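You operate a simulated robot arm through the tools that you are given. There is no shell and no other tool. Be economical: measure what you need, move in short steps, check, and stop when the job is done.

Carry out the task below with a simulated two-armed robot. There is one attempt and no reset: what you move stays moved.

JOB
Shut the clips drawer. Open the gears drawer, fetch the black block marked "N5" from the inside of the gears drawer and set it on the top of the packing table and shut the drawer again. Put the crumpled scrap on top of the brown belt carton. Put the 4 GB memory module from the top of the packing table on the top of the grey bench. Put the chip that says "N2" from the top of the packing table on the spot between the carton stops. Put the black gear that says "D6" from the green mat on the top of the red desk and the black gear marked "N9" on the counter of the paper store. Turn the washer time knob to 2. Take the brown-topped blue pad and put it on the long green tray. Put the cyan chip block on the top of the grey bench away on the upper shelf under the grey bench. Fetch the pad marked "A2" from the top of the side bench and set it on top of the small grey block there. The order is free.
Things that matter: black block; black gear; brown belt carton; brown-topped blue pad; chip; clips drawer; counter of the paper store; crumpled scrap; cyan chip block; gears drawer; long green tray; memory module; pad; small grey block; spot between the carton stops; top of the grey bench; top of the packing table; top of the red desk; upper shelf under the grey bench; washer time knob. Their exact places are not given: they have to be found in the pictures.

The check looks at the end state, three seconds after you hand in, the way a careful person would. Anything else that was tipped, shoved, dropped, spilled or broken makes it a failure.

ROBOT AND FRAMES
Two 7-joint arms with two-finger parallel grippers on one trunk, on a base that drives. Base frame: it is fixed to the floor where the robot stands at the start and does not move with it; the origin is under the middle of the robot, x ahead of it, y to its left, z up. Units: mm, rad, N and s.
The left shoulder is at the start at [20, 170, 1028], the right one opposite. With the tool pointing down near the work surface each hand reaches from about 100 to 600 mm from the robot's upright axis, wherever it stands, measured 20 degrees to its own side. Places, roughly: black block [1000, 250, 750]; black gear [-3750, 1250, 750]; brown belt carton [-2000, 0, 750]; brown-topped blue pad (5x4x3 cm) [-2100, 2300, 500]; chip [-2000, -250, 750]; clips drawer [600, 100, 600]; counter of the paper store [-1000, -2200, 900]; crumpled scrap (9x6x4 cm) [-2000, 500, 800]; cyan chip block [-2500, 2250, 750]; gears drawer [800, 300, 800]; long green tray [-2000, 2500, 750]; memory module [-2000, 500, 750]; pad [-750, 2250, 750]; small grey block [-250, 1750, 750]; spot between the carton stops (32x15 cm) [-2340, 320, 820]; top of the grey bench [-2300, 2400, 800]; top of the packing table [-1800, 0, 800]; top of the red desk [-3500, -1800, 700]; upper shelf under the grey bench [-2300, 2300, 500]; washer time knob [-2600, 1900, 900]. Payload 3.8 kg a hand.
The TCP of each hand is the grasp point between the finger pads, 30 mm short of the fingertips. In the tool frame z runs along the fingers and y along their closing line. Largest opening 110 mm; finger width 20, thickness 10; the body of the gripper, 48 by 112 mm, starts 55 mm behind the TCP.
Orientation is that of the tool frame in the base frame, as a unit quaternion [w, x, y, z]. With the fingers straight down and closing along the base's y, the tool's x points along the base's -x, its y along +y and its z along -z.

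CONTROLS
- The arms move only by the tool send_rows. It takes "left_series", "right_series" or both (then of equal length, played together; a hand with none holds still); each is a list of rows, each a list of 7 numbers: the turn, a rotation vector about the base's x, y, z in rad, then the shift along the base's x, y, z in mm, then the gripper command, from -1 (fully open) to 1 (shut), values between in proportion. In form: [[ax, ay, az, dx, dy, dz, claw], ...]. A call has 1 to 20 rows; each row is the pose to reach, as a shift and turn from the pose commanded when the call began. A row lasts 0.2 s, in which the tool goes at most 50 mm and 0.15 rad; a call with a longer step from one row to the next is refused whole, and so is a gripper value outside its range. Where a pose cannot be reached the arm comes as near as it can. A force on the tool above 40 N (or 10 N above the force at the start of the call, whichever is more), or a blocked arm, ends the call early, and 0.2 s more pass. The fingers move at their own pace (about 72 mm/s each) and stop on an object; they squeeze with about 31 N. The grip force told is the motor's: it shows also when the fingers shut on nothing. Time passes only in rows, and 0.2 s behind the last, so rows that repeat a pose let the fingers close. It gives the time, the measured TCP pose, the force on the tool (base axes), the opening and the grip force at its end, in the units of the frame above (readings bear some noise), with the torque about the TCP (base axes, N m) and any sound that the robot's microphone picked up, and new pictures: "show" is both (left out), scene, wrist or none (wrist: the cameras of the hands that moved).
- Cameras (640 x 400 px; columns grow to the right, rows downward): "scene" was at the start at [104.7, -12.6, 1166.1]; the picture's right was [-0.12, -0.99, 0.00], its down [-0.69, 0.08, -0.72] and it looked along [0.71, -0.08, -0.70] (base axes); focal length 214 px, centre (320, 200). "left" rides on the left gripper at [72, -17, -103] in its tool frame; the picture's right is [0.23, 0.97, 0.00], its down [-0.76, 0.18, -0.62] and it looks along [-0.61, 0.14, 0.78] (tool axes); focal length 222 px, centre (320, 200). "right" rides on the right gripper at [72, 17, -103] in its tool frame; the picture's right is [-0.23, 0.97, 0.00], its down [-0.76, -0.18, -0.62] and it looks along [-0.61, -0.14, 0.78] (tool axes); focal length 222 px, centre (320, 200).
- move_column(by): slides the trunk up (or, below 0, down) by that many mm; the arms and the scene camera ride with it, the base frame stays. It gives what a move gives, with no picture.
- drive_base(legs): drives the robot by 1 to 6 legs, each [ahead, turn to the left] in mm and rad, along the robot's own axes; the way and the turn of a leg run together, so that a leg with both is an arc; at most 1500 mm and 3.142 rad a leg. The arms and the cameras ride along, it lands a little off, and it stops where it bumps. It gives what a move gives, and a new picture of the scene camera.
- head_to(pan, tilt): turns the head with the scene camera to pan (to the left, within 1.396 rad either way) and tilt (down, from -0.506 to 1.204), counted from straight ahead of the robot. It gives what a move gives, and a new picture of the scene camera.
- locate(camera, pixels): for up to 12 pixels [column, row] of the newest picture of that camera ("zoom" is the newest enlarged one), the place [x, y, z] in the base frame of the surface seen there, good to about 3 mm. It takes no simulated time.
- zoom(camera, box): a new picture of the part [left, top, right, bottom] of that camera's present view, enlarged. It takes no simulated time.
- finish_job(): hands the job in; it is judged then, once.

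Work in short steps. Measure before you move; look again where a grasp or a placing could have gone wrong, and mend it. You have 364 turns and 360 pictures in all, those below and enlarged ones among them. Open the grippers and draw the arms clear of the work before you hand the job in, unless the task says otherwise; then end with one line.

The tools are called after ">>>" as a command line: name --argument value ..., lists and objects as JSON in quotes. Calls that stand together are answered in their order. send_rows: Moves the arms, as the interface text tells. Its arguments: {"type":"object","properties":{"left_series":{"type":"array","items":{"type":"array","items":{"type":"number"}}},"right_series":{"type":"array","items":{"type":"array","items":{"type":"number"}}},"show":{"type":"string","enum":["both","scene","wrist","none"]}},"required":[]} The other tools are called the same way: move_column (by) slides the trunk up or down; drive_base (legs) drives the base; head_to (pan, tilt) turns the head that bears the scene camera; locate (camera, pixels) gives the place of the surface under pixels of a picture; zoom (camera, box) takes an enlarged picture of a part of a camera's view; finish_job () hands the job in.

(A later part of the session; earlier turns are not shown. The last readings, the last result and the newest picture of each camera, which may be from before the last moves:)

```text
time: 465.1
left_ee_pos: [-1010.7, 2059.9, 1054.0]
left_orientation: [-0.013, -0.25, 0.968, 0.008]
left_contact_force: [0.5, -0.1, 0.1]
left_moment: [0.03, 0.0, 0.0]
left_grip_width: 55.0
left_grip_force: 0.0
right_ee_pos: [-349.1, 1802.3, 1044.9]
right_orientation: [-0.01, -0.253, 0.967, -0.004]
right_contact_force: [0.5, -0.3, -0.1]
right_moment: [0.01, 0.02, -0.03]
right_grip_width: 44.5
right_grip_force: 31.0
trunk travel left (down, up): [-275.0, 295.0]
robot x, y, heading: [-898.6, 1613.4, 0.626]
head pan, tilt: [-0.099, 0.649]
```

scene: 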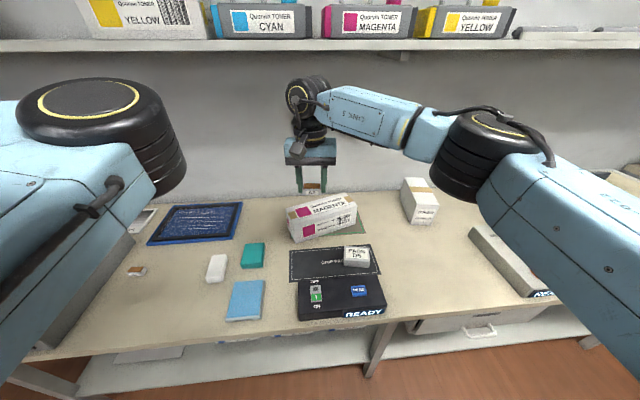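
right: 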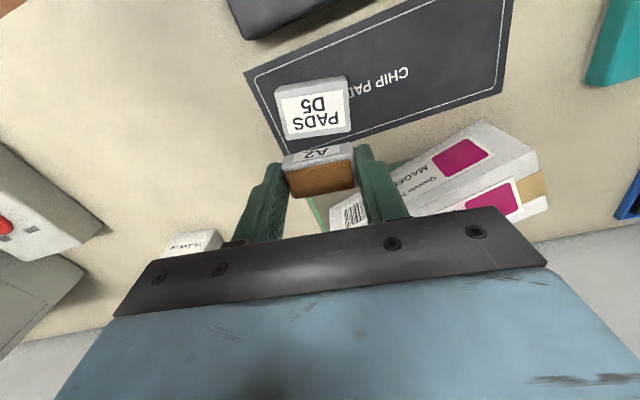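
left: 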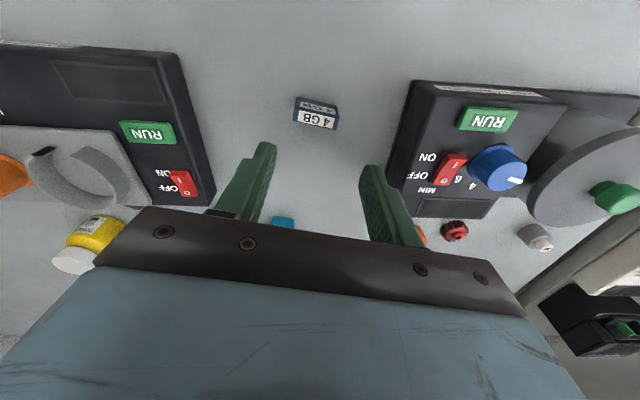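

>>> locate --camera "right" --pixels '[[314, 108], [278, 92], [344, 78], [349, 130], [290, 140], [460, 165]]'

```text
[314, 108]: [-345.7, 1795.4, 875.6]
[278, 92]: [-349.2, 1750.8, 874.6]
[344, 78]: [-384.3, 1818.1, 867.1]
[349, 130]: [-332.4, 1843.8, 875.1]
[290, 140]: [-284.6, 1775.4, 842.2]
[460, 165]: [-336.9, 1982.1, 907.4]
```

Block top centre ≈(-342,1796), z 876. Lower the pad onto it (TCP z≈910).

>>> send_rows --right_series '[[0, 0, 0, 4, -3, -35, 1], [0, 0, 0, 7, -6, -75, 1], [0, 0, 0, 7, -6, -110, 1], [0, 0, 0, 7, -6, -125, 1]]' --show "both"

```text
time: 466.1
left_ee_pos: [-1009.7, 2060.6, 1054.2]
left_orientation: [-0.013, -0.25, 0.968, 0.006]
left_contact_force: [-0.4, -0.3, 0.7]
left_moment: [-0.01, -0.01, -0.02]
left_grip_width: 55.0
left_grip_force: 0.1
right_ee_pos: [-342.9, 1797.8, 919.8]
right_orientation: [-0.011, -0.253, 0.967, -0.005]
right_contact_force: [-0.3, 0.2, 0.2]
right_moment: [0.02, -0.04, 0.0]
right_grip_width: 44.5
right_grip_force: 31.4
trunk travel left (down, up): [-275.0, 295.0]
robot x, y, heading: [-899.4, 1613.1, 0.626]
head pan, tilt: [-0.099, 0.649]
```

scene: 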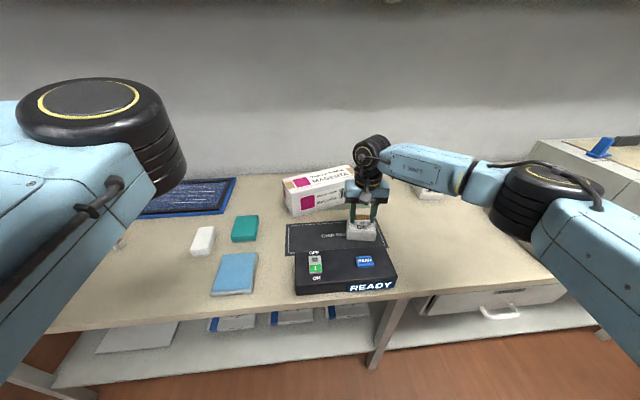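
right: 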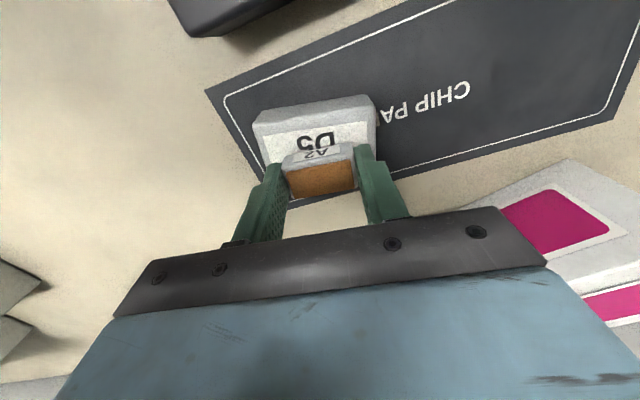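

Check centring: locate the block's visible top edges.

>>> locate --camera "right" --pixels '[[320, 122], [270, 160], [372, 140], [262, 132], [374, 112], [320, 165], [320, 148], [272, 172], [375, 150]]'

```text
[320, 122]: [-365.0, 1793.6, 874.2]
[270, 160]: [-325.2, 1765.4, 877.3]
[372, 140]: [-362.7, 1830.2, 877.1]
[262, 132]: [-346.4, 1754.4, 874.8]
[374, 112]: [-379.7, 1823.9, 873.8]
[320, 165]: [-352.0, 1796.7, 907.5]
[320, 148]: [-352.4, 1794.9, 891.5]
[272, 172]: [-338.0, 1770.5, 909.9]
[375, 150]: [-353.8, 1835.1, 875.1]
```

Well centred. Lower 9 mm, release and rise.

>>> send_rows --right_series '[[0, 0, 0, 0, 3, -5, 1], [0, 0, 0, 0, 3, -9, 1], [0, 0, 0, 0, 3, -10, 1], [0, 0, 0, 0, 3, -10, 0.4], [0, 0, 0, 0, 3, -10, 0], [0, 0, 0, 0, 3, -10, -0.1], [0, 0, 0, 0, 3, 20, -0.1], [0, 0, 0, 0, 3, 60, -0.1], [0, 0, 0, 0, 3, 100, -0.1]]' --show "both"

```text
time: 468.1
left_ee_pos: [-1011.3, 2061.2, 1053.3]
left_orientation: [-0.013, -0.25, 0.968, 0.007]
left_contact_force: [0.1, -0.2, 0.8]
left_moment: [-0.02, -0.03, 0.01]
left_grip_width: 55.1
left_grip_force: 0.1
right_ee_pos: [-343.4, 1799.8, 1022.0]
right_orientation: [-0.011, -0.253, 0.967, -0.005]
right_contact_force: [-0.2, 0.2, 0.0]
right_moment: [0.01, 0.01, 0.01]
right_grip_width: 60.3
right_grip_force: 0.0
trunk travel left (down, up): [-275.0, 295.0]
robot x, y, heading: [-904.4, 1612.9, 0.621]
head pan, tilt: [-0.099, 0.649]
```

scene: 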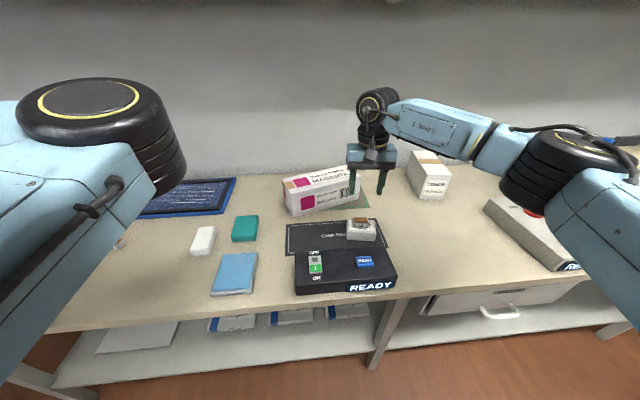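
right: 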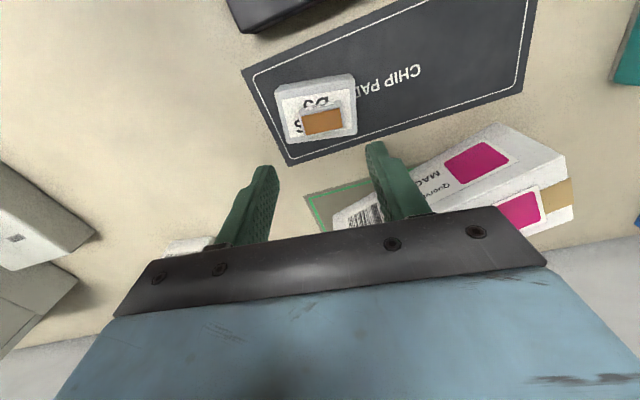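

A2 sits on the grey block. Last: the gears. I raise the trunk and drive back along the corridor to the green mat.

>>> move_column --by 150

>>> drive_base --legs '[[-80, 0], [0, 2.128], [640, 0], [0, 1.009]]'

```text
time: 469.8
left_ee_pos: [-1009.0, 2060.9, 1202.9]
left_orientation: [-0.013, -0.25, 0.968, 0.007]
left_contact_force: [-0.1, 0.1, -0.4]
left_moment: [-0.01, 0.0, 0.0]
left_grip_width: 55.1
left_grip_force: 0.1
right_ee_pos: [-342.3, 1800.2, 1169.2]
right_orientation: [-0.012, -0.254, 0.967, -0.005]
right_contact_force: [0.4, 0.3, -0.1]
right_moment: [0.03, -0.01, -0.01]
right_grip_width: 60.7
right_grip_force: 0.1
trunk travel left (down, up): [-425.0, 145.0]
robot x, y, heading: [-898.7, 1612.7, 0.623]
head pan, tilt: [-0.099, 0.649]
```

```text
time: 481.7
left_ee_pos: [-1447.6, 1361.4, 1203.1]
left_orientation: [0.006, 0.969, 0.246, 0.013]
left_contact_force: [0.0, -0.7, 0.7]
left_moment: [-0.02, 0.03, 0.0]
left_grip_width: 54.9
left_grip_force: 0.1
right_ee_pos: [-2113.5, 1627.1, 1171.2]
right_orientation: [-0.006, 0.968, 0.25, 0.011]
right_contact_force: [-0.2, 0.1, 0.6]
right_moment: [0.02, 0.01, 0.01]
right_grip_width: 60.3
right_grip_force: 0.0
trunk travel left (down, up): [-425.0, 145.0]
robot x, y, heading: [-1558.8, 1808.3, -2.52]
head pan, tilt: [-0.099, 0.649]
```

scene: 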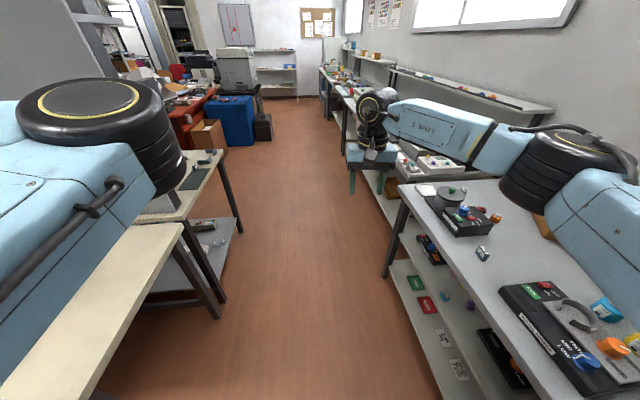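

Corridor clear ahead. Drive along it and face the mat.

>>> drive_base --legs '[[1200, 0], [1190, 0], [0, -1.567]]'

>>> head_to --pan -0.15 --tilt 0.75

```text
time: 497.2
left_ee_pos: [-3942.7, 319.7, 1203.9]
left_orientation: [0.014, 0.859, -0.512, 0.003]
left_contact_force: [-0.8, 0.1, -0.9]
left_moment: [-0.01, 0.02, -0.01]
left_grip_width: 55.1
left_grip_force: 0.0
right_ee_pos: [-3677.4, 984.9, 1171.1]
right_orientation: [0.004, 0.861, -0.509, 0.011]
right_contact_force: [0.2, -0.1, 0.3]
right_moment: [-0.03, -0.01, 0.01]
right_grip_width: 60.7
right_grip_force: 0.1
trunk travel left (down, up): [-425.0, 145.0]
robot x, y, heading: [-3499.5, 423.1, 2.184]
head pan, tilt: [-0.099, 0.649]
```

scene: 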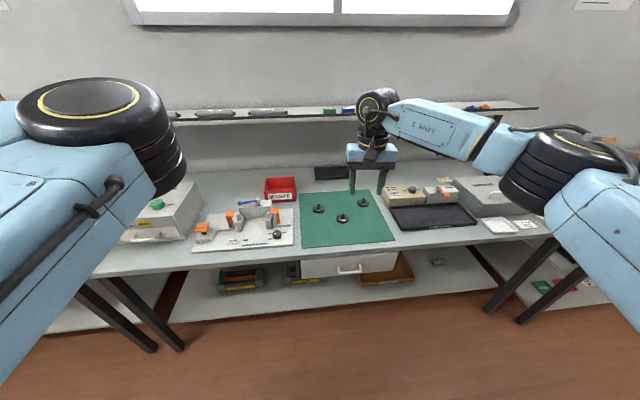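

```text
time: 497.9
left_ee_pos: [-3944.2, 320.0, 1204.8]
left_orientation: [0.014, 0.859, -0.512, 0.003]
left_contact_force: [-0.5, -0.9, 0.2]
left_moment: [0.01, -0.05, -0.01]
left_grip_width: 55.1
left_grip_force: 0.0
right_ee_pos: [-3676.6, 985.6, 1171.2]
right_orientation: [0.004, 0.86, -0.51, 0.012]
right_contact_force: [0.2, -0.3, 0.9]
right_moment: [-0.03, 0.0, -0.01]
right_grip_width: 60.9
right_grip_force: 0.2
trunk travel left (down, up): [-425.0, 145.0]
robot x, y, heading: [-3496.2, 424.4, 2.18]
head pan, tilt: [-0.15, 0.75]
```

scene: 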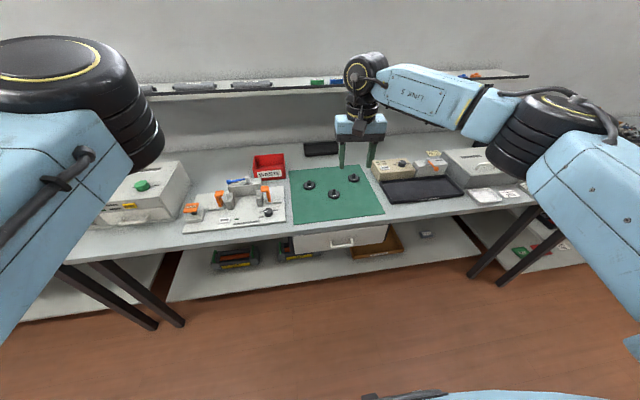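

>>> zoom --camera "scene" --box '[285, 160, 385, 225]'

>>> locate --camera "scene" --pixels '[[308, 184], [333, 192], [353, 177], [340, 232], [325, 170], [300, 215]]'

```text
6.15 times, centred on (335, 192) of scene
```

zoom: 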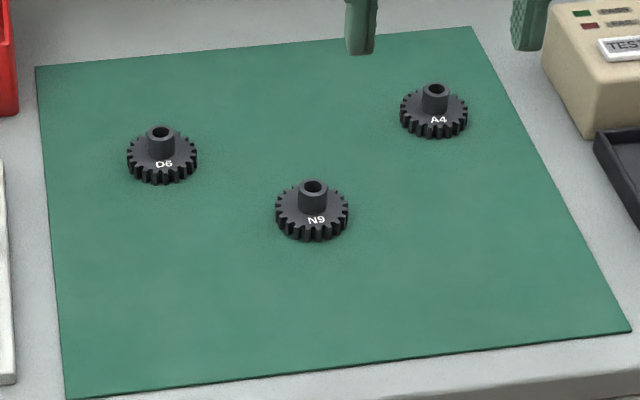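

```text
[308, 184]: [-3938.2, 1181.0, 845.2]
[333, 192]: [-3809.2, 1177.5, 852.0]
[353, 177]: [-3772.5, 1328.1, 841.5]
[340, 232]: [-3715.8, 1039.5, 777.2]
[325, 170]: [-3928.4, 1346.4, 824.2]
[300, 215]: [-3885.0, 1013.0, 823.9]
```

>>> locate --camera "scene" --pixels '[[300, 93], [250, 97], [420, 82], [268, 165], [220, 190], [310, 150]]'

>>> drive_base --legs '[[200, 0.01]]'

```text
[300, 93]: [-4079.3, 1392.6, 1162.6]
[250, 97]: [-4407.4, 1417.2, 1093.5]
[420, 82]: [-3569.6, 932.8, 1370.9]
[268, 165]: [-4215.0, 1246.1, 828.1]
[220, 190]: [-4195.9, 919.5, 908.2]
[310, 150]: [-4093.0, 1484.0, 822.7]
```

```text
time: 499.4
left_ee_pos: [-4056.5, 475.8, 1202.5]
left_orientation: [0.014, 0.861, -0.508, 0.004]
left_contact_force: [-0.3, 0.6, -0.3]
left_moment: [0.02, 0.0, 0.01]
left_grip_width: 54.9
left_grip_force: 0.0
right_ee_pos: [-3796.4, 1143.9, 1169.4]
right_orientation: [0.005, 0.863, -0.505, 0.01]
right_contact_force: [-0.7, -0.8, -0.2]
right_moment: [-0.01, 0.0, 0.0]
right_grip_width: 60.5
right_grip_force: 0.1
trunk travel left (down, up): [-425.0, 145.0]
robot x, y, heading: [-3610.3, 586.5, 2.195]
head pan, tilt: [-0.15, 0.75]
```

scene: 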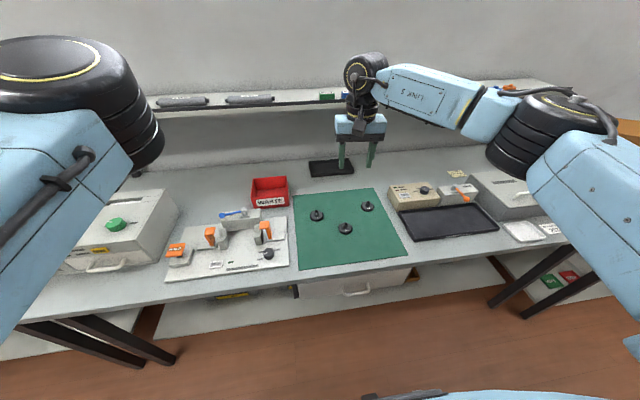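

Drive 90 mm more, lower the trunk and place the right hand over D6.

>>> drive_base --legs '[[90, 0]]'

>>> move_column --by -190

>>> send_rows --right_series '[[0, 0, 0, -44, -16, 0, -0.1], [0, 0, 0, -86, -32, 0, -0.1]]' --show "wrist"

```text
time: 500.5
left_ee_pos: [-4111.2, 548.5, 1202.8]
left_orientation: [0.014, 0.861, -0.508, 0.005]
left_contact_force: [0.1, -0.8, -0.3]
left_moment: [0.01, -0.04, 0.01]
left_grip_width: 55.2
left_grip_force: 0.1
right_ee_pos: [-3848.3, 1217.5, 1170.0]
right_orientation: [0.004, 0.863, -0.506, 0.011]
right_contact_force: [0.4, 0.7, -0.3]
right_moment: [0.02, 0.0, 0.02]
right_grip_width: 60.7
right_grip_force: 0.1
trunk travel left (down, up): [-425.0, 145.0]
robot x, y, heading: [-3662.9, 664.5, 2.197]
head pan, tilt: [-0.15, 0.75]
```

scene: 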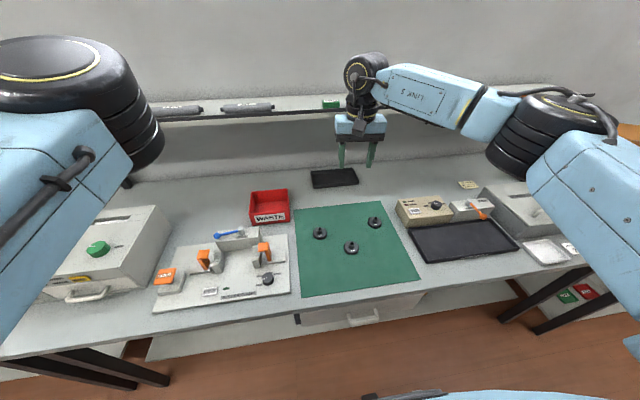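

```text
time: 502.6
left_ee_pos: [-4109.7, 548.7, 1014.1]
left_orientation: [0.014, 0.861, -0.509, 0.004]
left_contact_force: [0.8, -0.3, 0.8]
left_moment: [0.01, -0.03, -0.01]
left_grip_width: 55.0
left_grip_force: 0.0
right_ee_pos: [-3848.7, 1216.0, 980.9]
right_orientation: [0.004, 0.863, -0.505, 0.011]
right_contact_force: [0.3, 0.3, -0.1]
right_moment: [0.02, 0.01, 0.02]
right_grip_width: 60.6
right_grip_force: 0.1
trunk travel left (down, up): [-235.0, 335.0]
robot x, y, heading: [-3664.8, 656.0, 2.19]
head pan, tilt: [-0.15, 0.75]
```

```text
time: 503.2
left_ee_pos: [-4109.0, 548.5, 1013.2]
left_orientation: [0.014, 0.861, -0.508, 0.004]
left_contact_force: [0.0, 0.1, 0.2]
left_moment: [0.03, -0.04, 0.02]
left_grip_width: 55.2
left_grip_force: 0.1
right_ee_pos: [-3935.8, 1183.7, 980.6]
right_orientation: [0.004, 0.863, -0.506, 0.011]
right_contact_force: [0.4, -0.2, -0.4]
right_moment: [0.02, -0.03, -0.03]
right_grip_width: 60.4
right_grip_force: 0.1
trunk travel left (down, up): [-235.0, 335.0]
robot x, y, heading: [-3660.4, 658.4, 2.197]
head pan, tilt: [-0.15, 0.75]
```

right: 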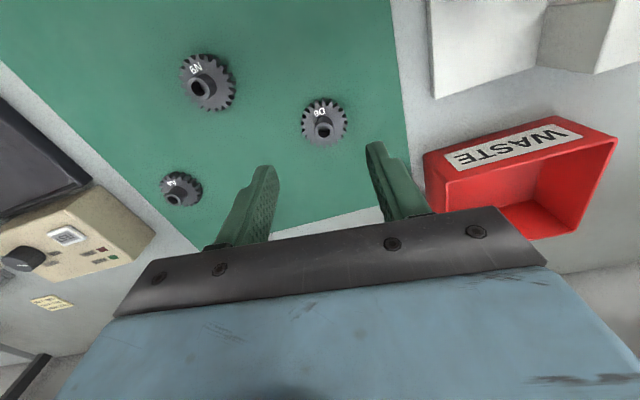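

>>> locate --camera "right" --pixels '[[325, 121], [324, 127], [302, 118], [347, 122], [324, 99], [325, 144]]'

```text
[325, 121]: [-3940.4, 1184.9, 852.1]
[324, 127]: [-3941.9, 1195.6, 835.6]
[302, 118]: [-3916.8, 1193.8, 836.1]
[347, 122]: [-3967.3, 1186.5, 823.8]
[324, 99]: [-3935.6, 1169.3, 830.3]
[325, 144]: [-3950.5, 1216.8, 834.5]
```

D6 centre ≈(-3942,1190), Ø≈48. Descend to z 858, grip and lift.

>>> send_rows --right_series '[[0, 0, 0, -6, 6, -40, -0.3], [0, 0, 0, -6, 6, -80, -0.3], [0, 0, 0, -6, 6, -110, -0.3], [0, 0, 0, -6, 6, -122, -0.3], [0, 0, 0, -6, 6, -122, 0.2], [0, 0, 0, -6, 6, -122, 1], [0, 0, 0, -6, 6, -122, 1], [0, 0, 0, -6, 6, -100, 1], [0, 0, 0, -6, 6, -60, 1]]' --show "wrist"

```text
time: 505.2
left_ee_pos: [-4110.0, 548.4, 1013.8]
left_orientation: [0.013, 0.861, -0.508, 0.004]
left_contact_force: [-0.3, 0.2, 0.0]
left_moment: [0.0, -0.01, 0.03]
left_grip_width: 55.2
left_grip_force: 0.1
right_ee_pos: [-3939.7, 1190.4, 921.7]
right_orientation: [0.004, 0.863, -0.505, 0.01]
right_contact_force: [-0.5, -0.9, -0.1]
right_moment: [0.01, 0.02, -0.02]
right_grip_width: 46.5
right_grip_force: 30.8
trunk travel left (down, up): [-235.0, 335.0]
robot x, y, heading: [-3662.7, 658.2, 2.196]
head pan, tilt: [-0.15, 0.75]
```

right: 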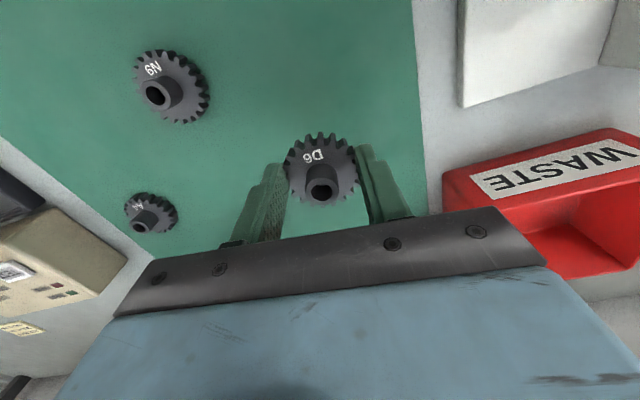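

D6 held. Raise, back off, and drive toward the red desk.

>>> move_column --by 200

>>> drive_base --legs '[[-260, 0], [0, 3.03], [1440, 0], [0, -1.457]]'

>>> head_to --pan -0.1 --tilt 0.6

```text
time: 507.4
left_ee_pos: [-4109.4, 549.9, 1213.5]
left_orientation: [0.014, 0.861, -0.508, 0.004]
left_contact_force: [0.4, -0.4, 0.8]
left_moment: [0.0, 0.0, 0.02]
left_grip_width: 54.9
left_grip_force: 0.0
right_ee_pos: [-3940.4, 1189.7, 1121.4]
right_orientation: [0.005, 0.863, -0.505, 0.012]
right_contact_force: [-0.8, 0.7, -1.4]
right_moment: [0.01, 0.01, -0.01]
right_grip_width: 46.6
right_grip_force: 31.4
trunk travel left (down, up): [-435.0, 135.0]
robot x, y, heading: [-3657.5, 661.6, 2.193]
head pan, tilt: [-0.15, 0.75]
```

```text
time: 526.6
left_ee_pos: [-2713.1, -1256.1, 1213.6]
left_orientation: [0.006, 0.969, 0.246, 0.013]
left_contact_force: [-0.6, 0.1, 0.3]
left_moment: [0.0, -0.01, 0.04]
left_grip_width: 54.6
left_grip_force: 0.0
right_ee_pos: [-3352.5, -1082.0, 1121.6]
right_orientation: [-0.004, 0.968, 0.249, 0.01]
right_contact_force: [-0.2, -0.4, -0.3]
right_moment: [0.01, -0.02, -0.02]
right_grip_width: 44.8
right_grip_force: 31.5
trunk travel left (down, up): [-435.0, 135.0]
robot x, y, heading: [-2819.6, -809.5, -2.524]
head pan, tilt: [-0.15, 0.75]
```

scene: 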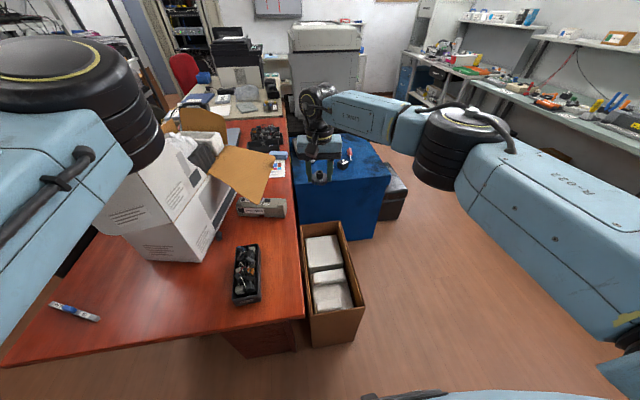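

```text
time: 527.3
left_ee_pos: [-2711.6, -1256.3, 1212.5]
left_orientation: [0.007, 0.969, 0.246, 0.013]
left_contact_force: [-0.1, -0.9, -1.0]
left_moment: [0.01, 0.0, -0.01]
left_grip_width: 54.9
left_grip_force: 0.1
right_ee_pos: [-3353.4, -1082.2, 1121.0]
right_orientation: [-0.005, 0.968, 0.25, 0.011]
right_contact_force: [-0.3, 0.0, -0.2]
right_moment: [-0.01, 0.04, -0.01]
right_grip_width: 44.7
right_grip_force: 30.8
trunk travel left (down, up): [-435.0, 135.0]
robot x, y, heading: [-2821.2, -805.0, -2.524]
head pan, tilt: [-0.099, 0.6]
```

scene: 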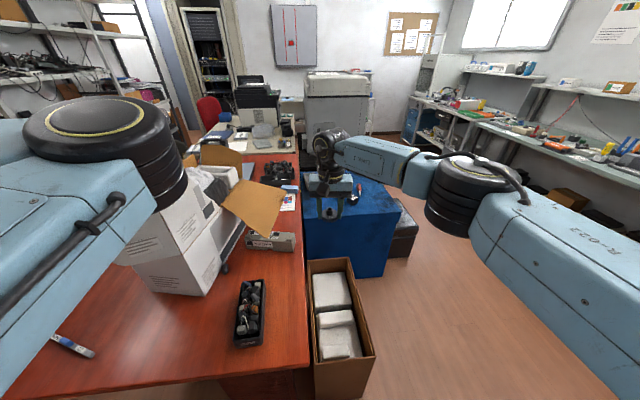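

The red desk is ahead. I locate a free place near its front right (≈(205,340)) and the desk edges.

>>> locate --camera "scene" --pixels '[[200, 335], [285, 320], [180, 350], [305, 355], [248, 310], [150, 340], [310, 375], [225, 360], [340, 280], [290, 270]]'

```text
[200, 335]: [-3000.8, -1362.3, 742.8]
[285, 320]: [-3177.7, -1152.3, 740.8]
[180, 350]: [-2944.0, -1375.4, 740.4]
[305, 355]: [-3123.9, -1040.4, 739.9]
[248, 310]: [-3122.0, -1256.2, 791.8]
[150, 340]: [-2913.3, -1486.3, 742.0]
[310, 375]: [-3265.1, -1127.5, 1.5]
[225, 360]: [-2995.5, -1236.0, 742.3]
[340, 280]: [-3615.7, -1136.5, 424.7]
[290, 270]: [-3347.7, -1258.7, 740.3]
```

Desk top z≈741. I shift left so the free place (≈(-3030,-1322)) is on the right hand's side.

>>> drive_base --legs '[[-220, 0], [0, 1.571], [450, 0], [0, -1.565], [150, 0]]'

>>> locate --camera "scene" --pixels '[[320, 330], [340, 310], [300, 330], [370, 330], [360, 300], [280, 300], [320, 360]]'

```text
time: 539.9
left_ee_pos: [-2405.8, -1577.9, 1213.8]
left_orientation: [0.007, 0.971, 0.24, 0.012]
left_contact_force: [0.9, 0.2, -0.5]
left_moment: [0.01, -0.04, 0.01]
left_grip_width: 55.1
left_grip_force: 0.0
right_ee_pos: [-3044.4, -1396.2, 1121.5]
right_orientation: [-0.004, 0.97, 0.243, 0.012]
right_contact_force: [0.3, 0.2, -0.2]
right_moment: [0.0, -0.02, 0.04]
right_grip_width: 44.2
right_grip_force: 31.0
trunk travel left (down, up): [-435.0, 135.0]
robot x, y, heading: [-2507.0, -1127.9, -2.536]
head pan, tilt: [-0.099, 0.6]
```

scene: 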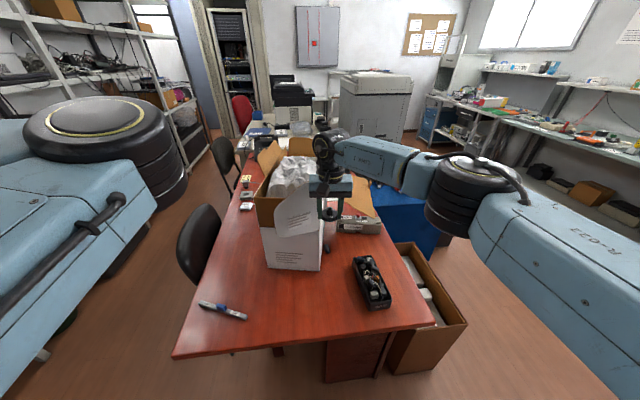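

```text
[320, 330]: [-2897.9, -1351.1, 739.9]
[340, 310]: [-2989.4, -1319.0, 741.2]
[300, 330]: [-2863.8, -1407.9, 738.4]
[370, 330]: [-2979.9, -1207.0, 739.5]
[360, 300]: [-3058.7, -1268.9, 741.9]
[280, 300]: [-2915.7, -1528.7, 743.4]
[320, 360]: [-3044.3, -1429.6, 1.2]
```

Free area at ≈(-2955,-1370). I move the gear over it, then lower by trunk.

>>> send_rows --right_series '[[0, 0, 0, 45, 13, 0, 1], [0, 0, 0, 89, 26, 0, 1]]' --show "none"

>>> move_column --by -300

>>> zoom --camera "right" --box '[0, 0, 640, 400]'

```text
time: 540.5
left_ee_pos: [-2405.4, -1578.3, 1214.3]
left_orientation: [0.007, 0.971, 0.24, 0.012]
left_contact_force: [-0.3, -0.1, -0.3]
left_moment: [-0.01, -0.02, -0.02]
left_grip_width: 54.9
left_grip_force: 0.0
right_ee_pos: [-2954.2, -1369.7, 1120.4]
right_orientation: [-0.005, 0.97, 0.242, 0.012]
right_contact_force: [0.8, -0.1, -0.3]
right_moment: [0.01, -0.01, -0.02]
right_grip_width: 44.4
right_grip_force: 30.8
trunk travel left (down, up): [-435.0, 135.0]
robot x, y, heading: [-2508.3, -1130.5, -2.538]
head pan, tilt: [-0.099, 0.6]
```

```text
time: 543.5
left_ee_pos: [-2405.0, -1577.6, 913.5]
left_orientation: [0.007, 0.971, 0.241, 0.013]
left_contact_force: [0.1, -0.4, -0.9]
left_moment: [-0.01, 0.0, -0.03]
left_grip_width: 55.1
left_grip_force: 0.0
right_ee_pos: [-2954.8, -1370.2, 821.5]
right_orientation: [-0.005, 0.97, 0.242, 0.01]
right_contact_force: [-1.0, 0.2, 0.9]
right_moment: [-0.03, 0.0, 0.03]
right_grip_width: 44.0
right_grip_force: 30.9
trunk travel left (down, up): [-135.0, 435.0]
robot x, y, heading: [-2508.2, -1125.8, -2.537]
head pan, tilt: [-0.099, 0.6]
```

```text
1.00 times, centred on (320, 200) of right (not enlarged: the box is as wide or as high as the picture)
```

zoom: 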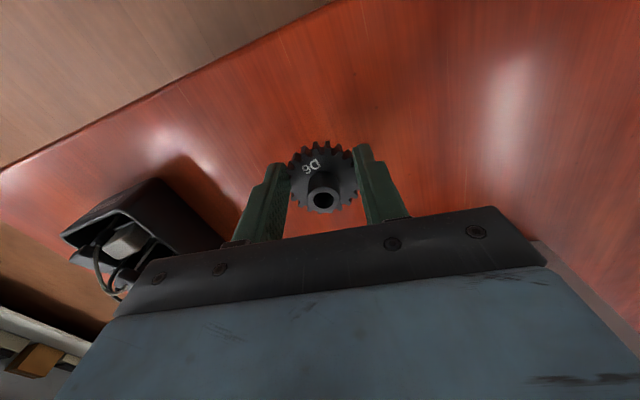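

Clear beneath. Lower gently and release.

>>> send_rows --right_series '[[0, 0, 0, 0, 0, -20, 1], [0, 0, 0, 0, 0, -36, 1], [0, 0, 0, 0, 0, -41, 1], [0, 0, 0, 0, 0, -44, 1], [0, 0, 0, 0, 0, -44, 0.3], [0, 0, 0, 0, 0, -44, 0], [0, 0, 0, 0, 0, -44, -0.1], [0, 0, 0, 0, 0, -10, -0.1], [0, 0, 0, 0, 0, 30, -0.1], [0, 0, 0, 0, 0, 70, -0.1]]' --show "wrist"

```text
time: 545.7
left_ee_pos: [-2404.5, -1577.6, 913.6]
left_orientation: [0.007, 0.971, 0.24, 0.012]
left_contact_force: [0.5, 0.1, 0.5]
left_moment: [0.02, 0.02, -0.01]
left_grip_width: 54.8
left_grip_force: 0.0
right_ee_pos: [-2954.7, -1370.9, 891.2]
right_orientation: [-0.004, 0.97, 0.243, 0.011]
right_contact_force: [-0.1, -0.7, -0.6]
right_moment: [-0.03, -0.01, 0.01]
right_grip_width: 60.4
right_grip_force: 0.0
trunk travel left (down, up): [-135.0, 435.0]
robot x, y, heading: [-2505.8, -1129.8, -2.54]
head pan, tilt: [-0.099, 0.6]
```

right: 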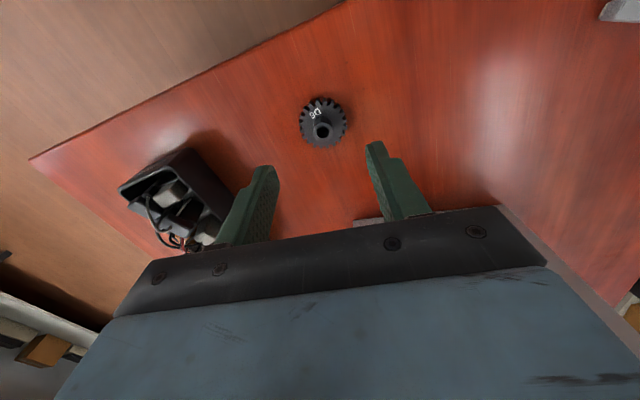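

D6 stands on the red desk. Raise and return to the mat for N9.

>>> move_column --by 280

>>> drive_base --legs '[[-150, 0], [0, -1.547], [1050, 0], [1000, 0]]'

>>> head_to --pan -0.2 --tilt 0.8

>>> zoom --camera "scene" --box '[200, 140, 440, 290]'

```text
time: 548.6
left_ee_pos: [-2405.4, -1577.7, 1194.0]
left_orientation: [0.007, 0.971, 0.24, 0.012]
left_contact_force: [0.3, -0.2, 0.9]
left_moment: [0.0, -0.03, -0.02]
left_grip_width: 55.0
left_grip_force: 0.0
right_ee_pos: [-2954.9, -1371.1, 1170.8]
right_orientation: [-0.004, 0.97, 0.243, 0.01]
right_contact_force: [-1.1, 0.4, 0.7]
right_moment: [-0.03, -0.01, -0.02]
right_grip_width: 60.5
right_grip_force: 0.0
trunk travel left (down, up): [-415.0, 155.0]
robot x, y, heading: [-2502.5, -1128.8, -2.532]
head pan, tilt: [-0.099, 0.6]
```

```text
time: 563.5
left_ee_pos: [-4019.1, 502.4, 1193.5]
left_orientation: [0.013, 0.859, -0.512, 0.004]
left_contact_force: [-0.1, 0.0, 0.4]
left_moment: [0.0, 0.0, -0.01]
left_grip_width: 54.9
left_grip_force: 0.0
right_ee_pos: [-3820.0, 1055.2, 1170.1]
right_orientation: [0.004, 0.861, -0.508, 0.011]
right_contact_force: [-0.3, -1.3, -0.5]
right_moment: [-0.01, 0.01, -0.02]
right_grip_width: 60.5
right_grip_force: 0.1
trunk travel left (down, up): [-415.0, 155.0]
robot x, y, heading: [-3571.6, 612.2, 2.189]
head pan, tilt: [-0.099, 0.6]
```

scene: 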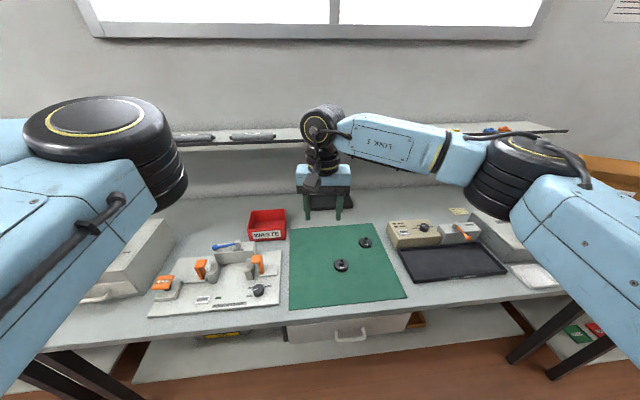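

```text
time: 564.2
left_ee_pos: [-4018.4, 504.6, 1193.3]
left_orientation: [0.014, 0.859, -0.511, 0.004]
left_contact_force: [0.0, 0.2, -0.1]
left_moment: [0.0, -0.01, -0.02]
left_grip_width: 54.9
left_grip_force: 0.0
right_ee_pos: [-3819.7, 1055.9, 1170.6]
right_orientation: [0.004, 0.861, -0.509, 0.012]
right_contact_force: [0.1, 0.8, -0.2]
right_moment: [0.01, 0.0, 0.01]
right_grip_width: 60.5
right_grip_force: 0.0
trunk travel left (down, up): [-415.0, 155.0]
robot x, y, heading: [-3572.0, 611.3, 2.192]
head pan, tilt: [-0.201, 0.799]
```

scene: 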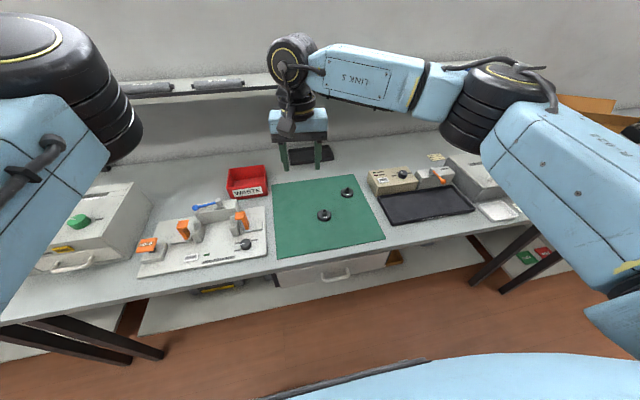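

```text
2.67 times, centred on (320, 215) of scene
```

zoom: 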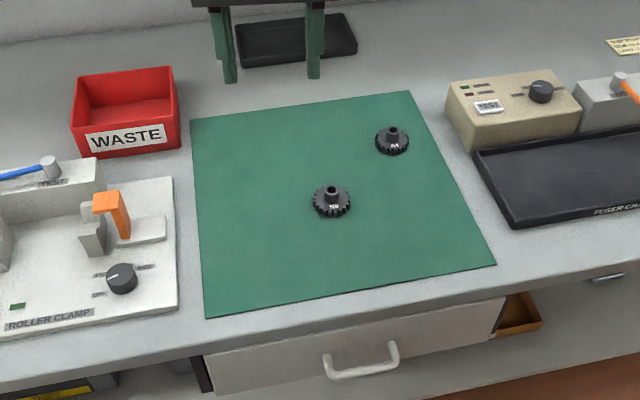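

N9 ≈(-3812,1187). Drive 40 mm, lower, and hover over it.

>>> drive_base --legs '[[40, 0]]'

>>> move_column --by -190

>>> send_rows --right_series '[[0, 0, 0, 10, 33, 0, -0.3], [0, 0, 0, 20, 66, 0, -0.3], [0, 0, 0, 31, 99, 0, -0.3]]' --show "wrist"

```text
time: 565.1
left_ee_pos: [-4042.2, 536.1, 1193.2]
left_orientation: [0.013, 0.859, -0.512, 0.004]
left_contact_force: [-0.2, 0.4, -1.2]
left_moment: [-0.02, -0.02, 0.02]
left_grip_width: 54.9
left_grip_force: 0.0
right_ee_pos: [-3843.3, 1089.1, 1170.4]
right_orientation: [0.005, 0.861, -0.508, 0.012]
right_contact_force: [-1.0, 0.4, -0.1]
right_moment: [-0.02, -0.02, 0.02]
right_grip_width: 60.3
right_grip_force: 0.0
trunk travel left (down, up): [-415.0, 155.0]
robot x, y, heading: [-3591.3, 644.5, 2.193]
head pan, tilt: [-0.201, 0.799]
```

scene: 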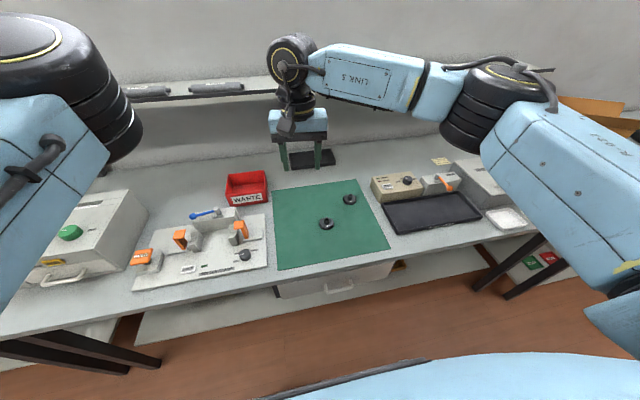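

```text
time: 567.1
left_ee_pos: [-4041.9, 535.5, 1003.9]
left_orientation: [0.013, 0.859, -0.512, 0.004]
left_contact_force: [-0.2, 0.2, 0.1]
left_moment: [0.02, 0.0, 0.02]
left_grip_width: 55.1
left_grip_force: 0.0
right_ee_pos: [-3841.2, 1088.4, 981.1]
right_orientation: [0.005, 0.861, -0.508, 0.01]
right_contact_force: [1.2, 0.2, 0.0]
right_moment: [-0.02, -0.03, 0.0]
right_grip_width: 60.5
right_grip_force: 0.0
trunk travel left (down, up): [-225.0, 345.0]
robot x, y, heading: [-3594.9, 646.5, 2.185]
head pan, tilt: [-0.201, 0.799]
```

```text
time: 567.9
left_ee_pos: [-4042.2, 535.8, 1003.2]
left_orientation: [0.014, 0.859, -0.512, 0.005]
left_contact_force: [0.0, -0.2, -1.1]
left_moment: [0.01, 0.02, -0.03]
left_grip_width: 54.9
left_grip_force: 0.0
right_ee_pos: [-3810.6, 1188.4, 979.6]
right_orientation: [0.005, 0.861, -0.508, 0.011]
right_contact_force: [0.7, 0.1, 0.1]
right_moment: [-0.05, -0.03, -0.02]
right_grip_width: 71.3
right_grip_force: 0.1
trunk travel left (down, up): [-225.0, 345.0]
robot x, y, heading: [-3595.9, 644.0, 2.19]
head pan, tilt: [-0.201, 0.799]
```

right: 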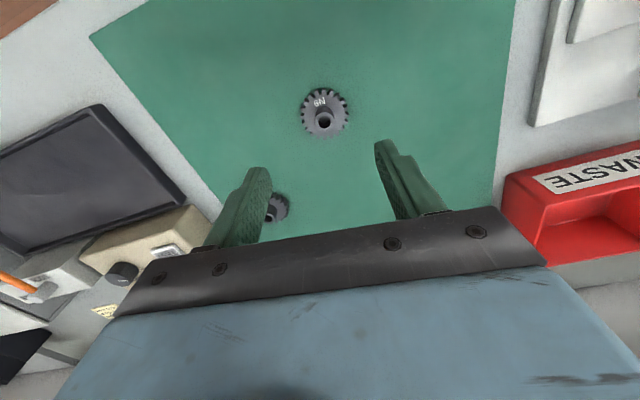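

N9 is centred (325,112 vs 320,111). Descend, grip, lift.

>>> send_rows --right_series '[[0, 0, 0, -3, -2, -40, -0.3], [0, 0, 0, -3, -2, -80, -0.3], [0, 0, 0, -3, -2, -110, -0.3], [0, 0, 0, -3, -2, -122, -0.3], [0, 0, 0, -3, -2, -122, 0.2], [0, 0, 0, -3, -2, -122, 1], [0, 0, 0, -3, -2, -122, 1], [0, 0, 0, -3, -2, -100, 1], [0, 0, 0, -3, -2, -60, 1]]' --show "wrist"

>>> move_column --by 220

```text
time: 569.9
left_ee_pos: [-4041.4, 535.7, 1003.5]
left_orientation: [0.014, 0.86, -0.51, 0.004]
left_contact_force: [0.8, 0.2, 0.3]
left_moment: [-0.01, 0.01, 0.01]
left_grip_width: 54.9
left_grip_force: 0.1
right_ee_pos: [-3814.8, 1185.4, 922.1]
right_orientation: [0.005, 0.861, -0.508, 0.011]
right_contact_force: [0.2, 0.6, -1.2]
right_moment: [-0.04, -0.03, -0.03]
right_grip_width: 46.5
right_grip_force: 31.0
trunk travel left (down, up): [-225.0, 345.0]
robot x, y, heading: [-3591.3, 642.1, 2.187]
head pan, tilt: [-0.201, 0.799]
```

right: 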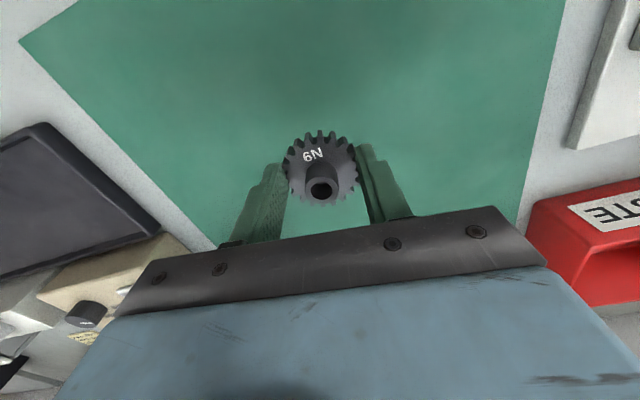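

```text
time: 572.3
left_ee_pos: [-4040.8, 536.6, 1222.8]
left_orientation: [0.014, 0.859, -0.511, 0.004]
left_contact_force: [0.2, 0.0, 0.0]
left_moment: [-0.02, -0.02, -0.01]
left_grip_width: 55.0
left_grip_force: 0.1
right_ee_pos: [-3815.1, 1185.7, 1139.8]
right_orientation: [0.004, 0.861, -0.508, 0.011]
right_contact_force: [0.0, -0.1, -0.4]
right_moment: [-0.03, 0.01, 0.02]
right_grip_width: 46.9
right_grip_force: 30.6
trunk travel left (down, up): [-445.0, 125.0]
robot x, y, heading: [-3593.2, 642.9, 2.187]
head pan, tilt: [-0.201, 0.799]
```

N9 held. Back off, turn round and drive down the corridor to the paper store.

>>> drive_base --legs '[[-250, 0], [0, -3.085], [1440, 0], [1300, 0]]'

>>> head_to --pan 0.3 --tilt 0.6

```text
time: 594.2
left_ee_pos: [-1292.4, -1550.6, 1223.6]
left_orientation: [-0.003, 0.485, 0.875, 0.013]
left_contact_force: [-0.7, 0.0, -0.3]
left_moment: [-0.01, -0.01, 0.01]
left_grip_width: 55.1
left_grip_force: 0.1
right_ee_pos: [-1479.9, -2212.8, 1140.7]
right_orientation: [-0.012, 0.482, 0.876, 0.004]
right_contact_force: [-0.8, -0.2, -0.4]
right_moment: [0.02, -0.01, 0.02]
right_grip_width: 45.2
right_grip_force: 31.2
trunk travel left (down, up): [-445.0, 125.0]
robot x, y, heading: [-1730.5, -1684.5, -0.894]
head pan, tilt: [-0.201, 0.799]
```

scene: 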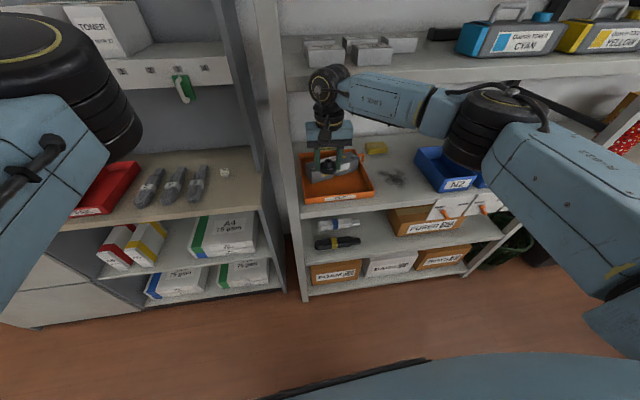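

```text
time: 595.1
left_ee_pos: [-1291.4, -1551.4, 1224.9]
left_orientation: [-0.003, 0.485, 0.875, 0.011]
left_contact_force: [0.2, -0.3, -0.1]
left_moment: [0.0, -0.02, 0.0]
left_grip_width: 55.1
left_grip_force: 0.0
right_ee_pos: [-1478.9, -2213.2, 1141.0]
right_orientation: [-0.012, 0.481, 0.877, 0.004]
right_contact_force: [-0.3, -0.5, -0.4]
right_moment: [-0.05, 0.01, -0.05]
right_grip_width: 44.8
right_grip_force: 30.7
trunk travel left (down, up): [-445.0, 125.0]
robot x, y, heading: [-1729.9, -1687.3, -0.896]
head pan, tilt: [0.3, 0.6]
```

scene: 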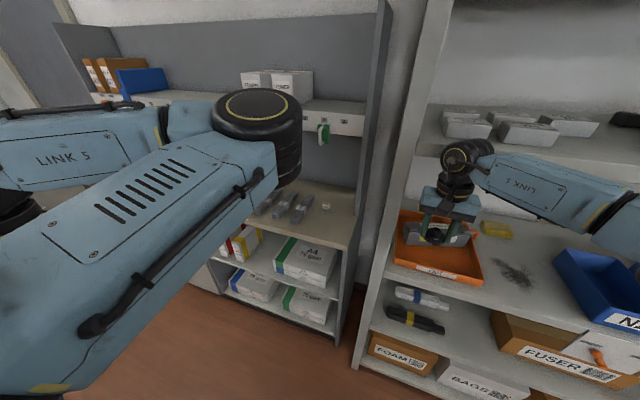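

The right hand is already near the shelving; I back off 300 mm, then measure the counter (left unit).

>>> locate --camera "scene" --pixels '[[335, 225], [350, 245], [325, 207], [300, 205], [340, 125], [370, 60], [340, 190], [400, 100], [440, 230], [310, 240]]'

>>> drive_base --legs '[[-330, 0]]'

```text
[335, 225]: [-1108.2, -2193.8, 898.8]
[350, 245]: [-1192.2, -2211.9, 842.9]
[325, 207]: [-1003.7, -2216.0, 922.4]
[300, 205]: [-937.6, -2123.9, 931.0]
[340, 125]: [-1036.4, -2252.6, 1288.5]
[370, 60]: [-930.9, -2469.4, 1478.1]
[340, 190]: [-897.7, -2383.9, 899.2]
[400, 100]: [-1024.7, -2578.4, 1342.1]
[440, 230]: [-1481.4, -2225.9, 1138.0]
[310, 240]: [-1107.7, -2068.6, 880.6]
```

```text
time: 597.3
left_ee_pos: [-1495.8, -1297.8, 1223.9]
left_orientation: [-0.005, 0.485, 0.874, 0.013]
left_contact_force: [0.1, -0.9, 0.2]
left_moment: [-0.02, -0.06, 0.0]
left_grip_width: 55.0
left_grip_force: 0.0
right_ee_pos: [-1683.2, -1959.5, 1139.3]
right_orientation: [-0.013, 0.481, 0.876, 0.004]
right_contact_force: [-1.1, 0.2, -0.6]
right_moment: [-0.01, -0.02, -0.04]
right_grip_width: 44.9
right_grip_force: 31.3
trunk travel left (down, up): [-445.0, 125.0]
robot x, y, heading: [-1934.8, -1430.6, -0.893]
head pan, tilt: [0.3, 0.6]
```

scene: 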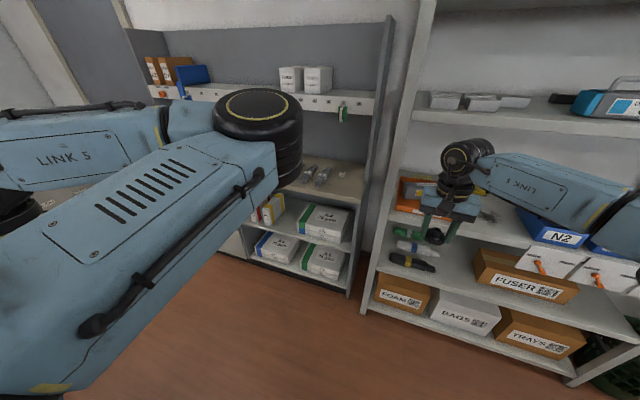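

Counter top z≈899, front edge t≈1030; overhead shelf from t≈1200, z≥1230. I lower the trunk 150 and drive to face the free spot ≈(-1070,-2150).

>>> move_column --by -150

>>> drive_base --legs '[[0, 0.674], [632, 0], [0, -0.727]]'

>>> head_to --pan -0.1 --tilt 0.6

```text
time: 599.0
left_ee_pos: [-1495.4, -1297.3, 1073.5]
left_orientation: [-0.005, 0.485, 0.874, 0.014]
left_contact_force: [-0.3, 0.4, 0.4]
left_moment: [-0.01, -0.02, 0.03]
left_grip_width: 55.0
left_grip_force: 0.0
right_ee_pos: [-1683.0, -1959.6, 989.5]
right_orientation: [-0.013, 0.482, 0.876, 0.004]
right_contact_force: [0.7, 0.6, 0.4]
right_moment: [0.0, 0.01, -0.02]
right_grip_width: 44.5
right_grip_force: 31.1
trunk travel left (down, up): [-295.0, 275.0]
robot x, y, heading: [-1936.6, -1431.0, -0.897]
head pan, tilt: [0.3, 0.6]
```

```text
time: 606.3
left_ee_pos: [-868.8, -1464.5, 1073.9]
left_orientation: [-0.003, 0.51, 0.86, 0.014]
left_contact_force: [-0.6, 0.0, -0.2]
left_moment: [0.03, -0.01, 0.01]
left_grip_width: 55.1
left_grip_force: 0.1
right_ee_pos: [-1095.8, -2115.3, 988.7]
right_orientation: [-0.013, 0.508, 0.862, 0.004]
right_contact_force: [-0.1, -0.9, -0.7]
right_moment: [0.01, 0.04, 0.01]
right_grip_width: 44.1
right_grip_force: 31.1
trunk travel left (down, up): [-295.0, 275.0]
robot x, y, heading: [-1316.1, -1574.9, -0.949]
head pan, tilt: [0.3, 0.6]
```

scene: 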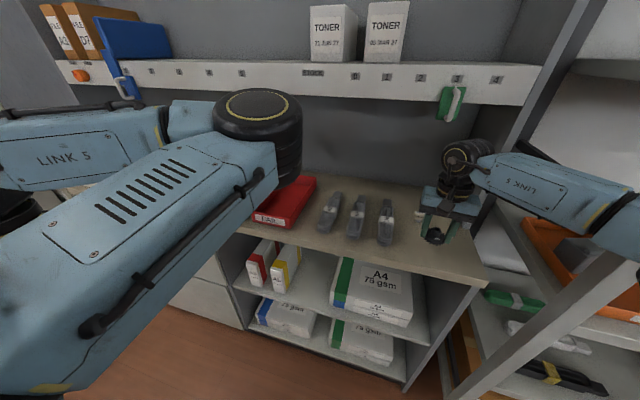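

```text
time: 607.2
left_ee_pos: [-869.2, -1464.5, 1074.1]
left_orientation: [-0.004, 0.511, 0.86, 0.014]
left_contact_force: [-0.6, -0.9, 0.5]
left_moment: [-0.01, 0.02, 0.01]
left_grip_width: 54.7
left_grip_force: 0.0
right_ee_pos: [-1095.1, -2115.0, 989.2]
right_orientation: [-0.012, 0.508, 0.861, 0.005]
right_contact_force: [0.2, -0.6, -1.0]
right_moment: [-0.02, 0.0, 0.01]
right_grip_width: 43.9
right_grip_force: 31.1
trunk travel left (down, up): [-295.0, 275.0]
robot x, y, heading: [-1316.2, -1571.7, -0.954]
head pan, tilt: [-0.099, 0.6]
```

scene: 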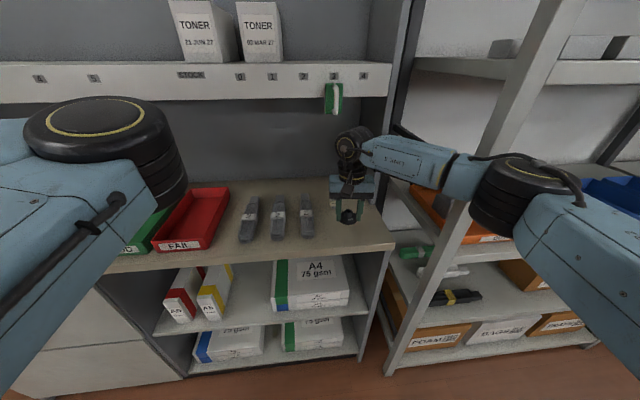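

The gear hovers just inside the counter's front. Check the wrist view for the edge and free space.

>>> zoom --camera "right" --box '[0, 0, 640, 400]'

>>> locate --camera "zoom" --pixels '[[320, 70], [320, 40], [320, 125], [400, 120], [250, 110], [230, 140]]'

```text
1.00 times, centred on (320, 200) of right (not enlarged: the box is as wide or as high as the picture)
```

zoom: 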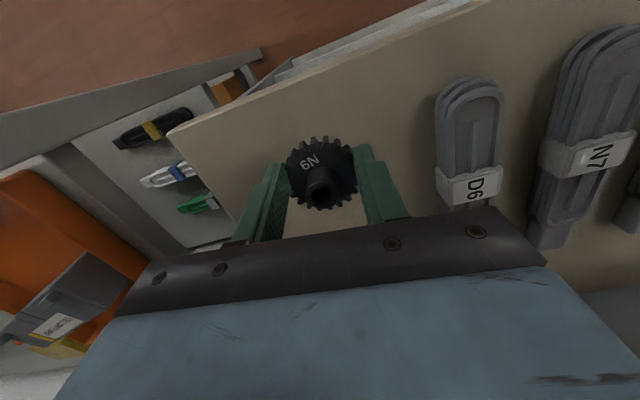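

```text
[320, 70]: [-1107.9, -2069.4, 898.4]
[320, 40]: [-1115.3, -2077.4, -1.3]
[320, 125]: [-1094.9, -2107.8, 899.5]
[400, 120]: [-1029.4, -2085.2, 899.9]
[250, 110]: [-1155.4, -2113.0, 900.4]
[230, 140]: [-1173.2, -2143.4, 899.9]
```

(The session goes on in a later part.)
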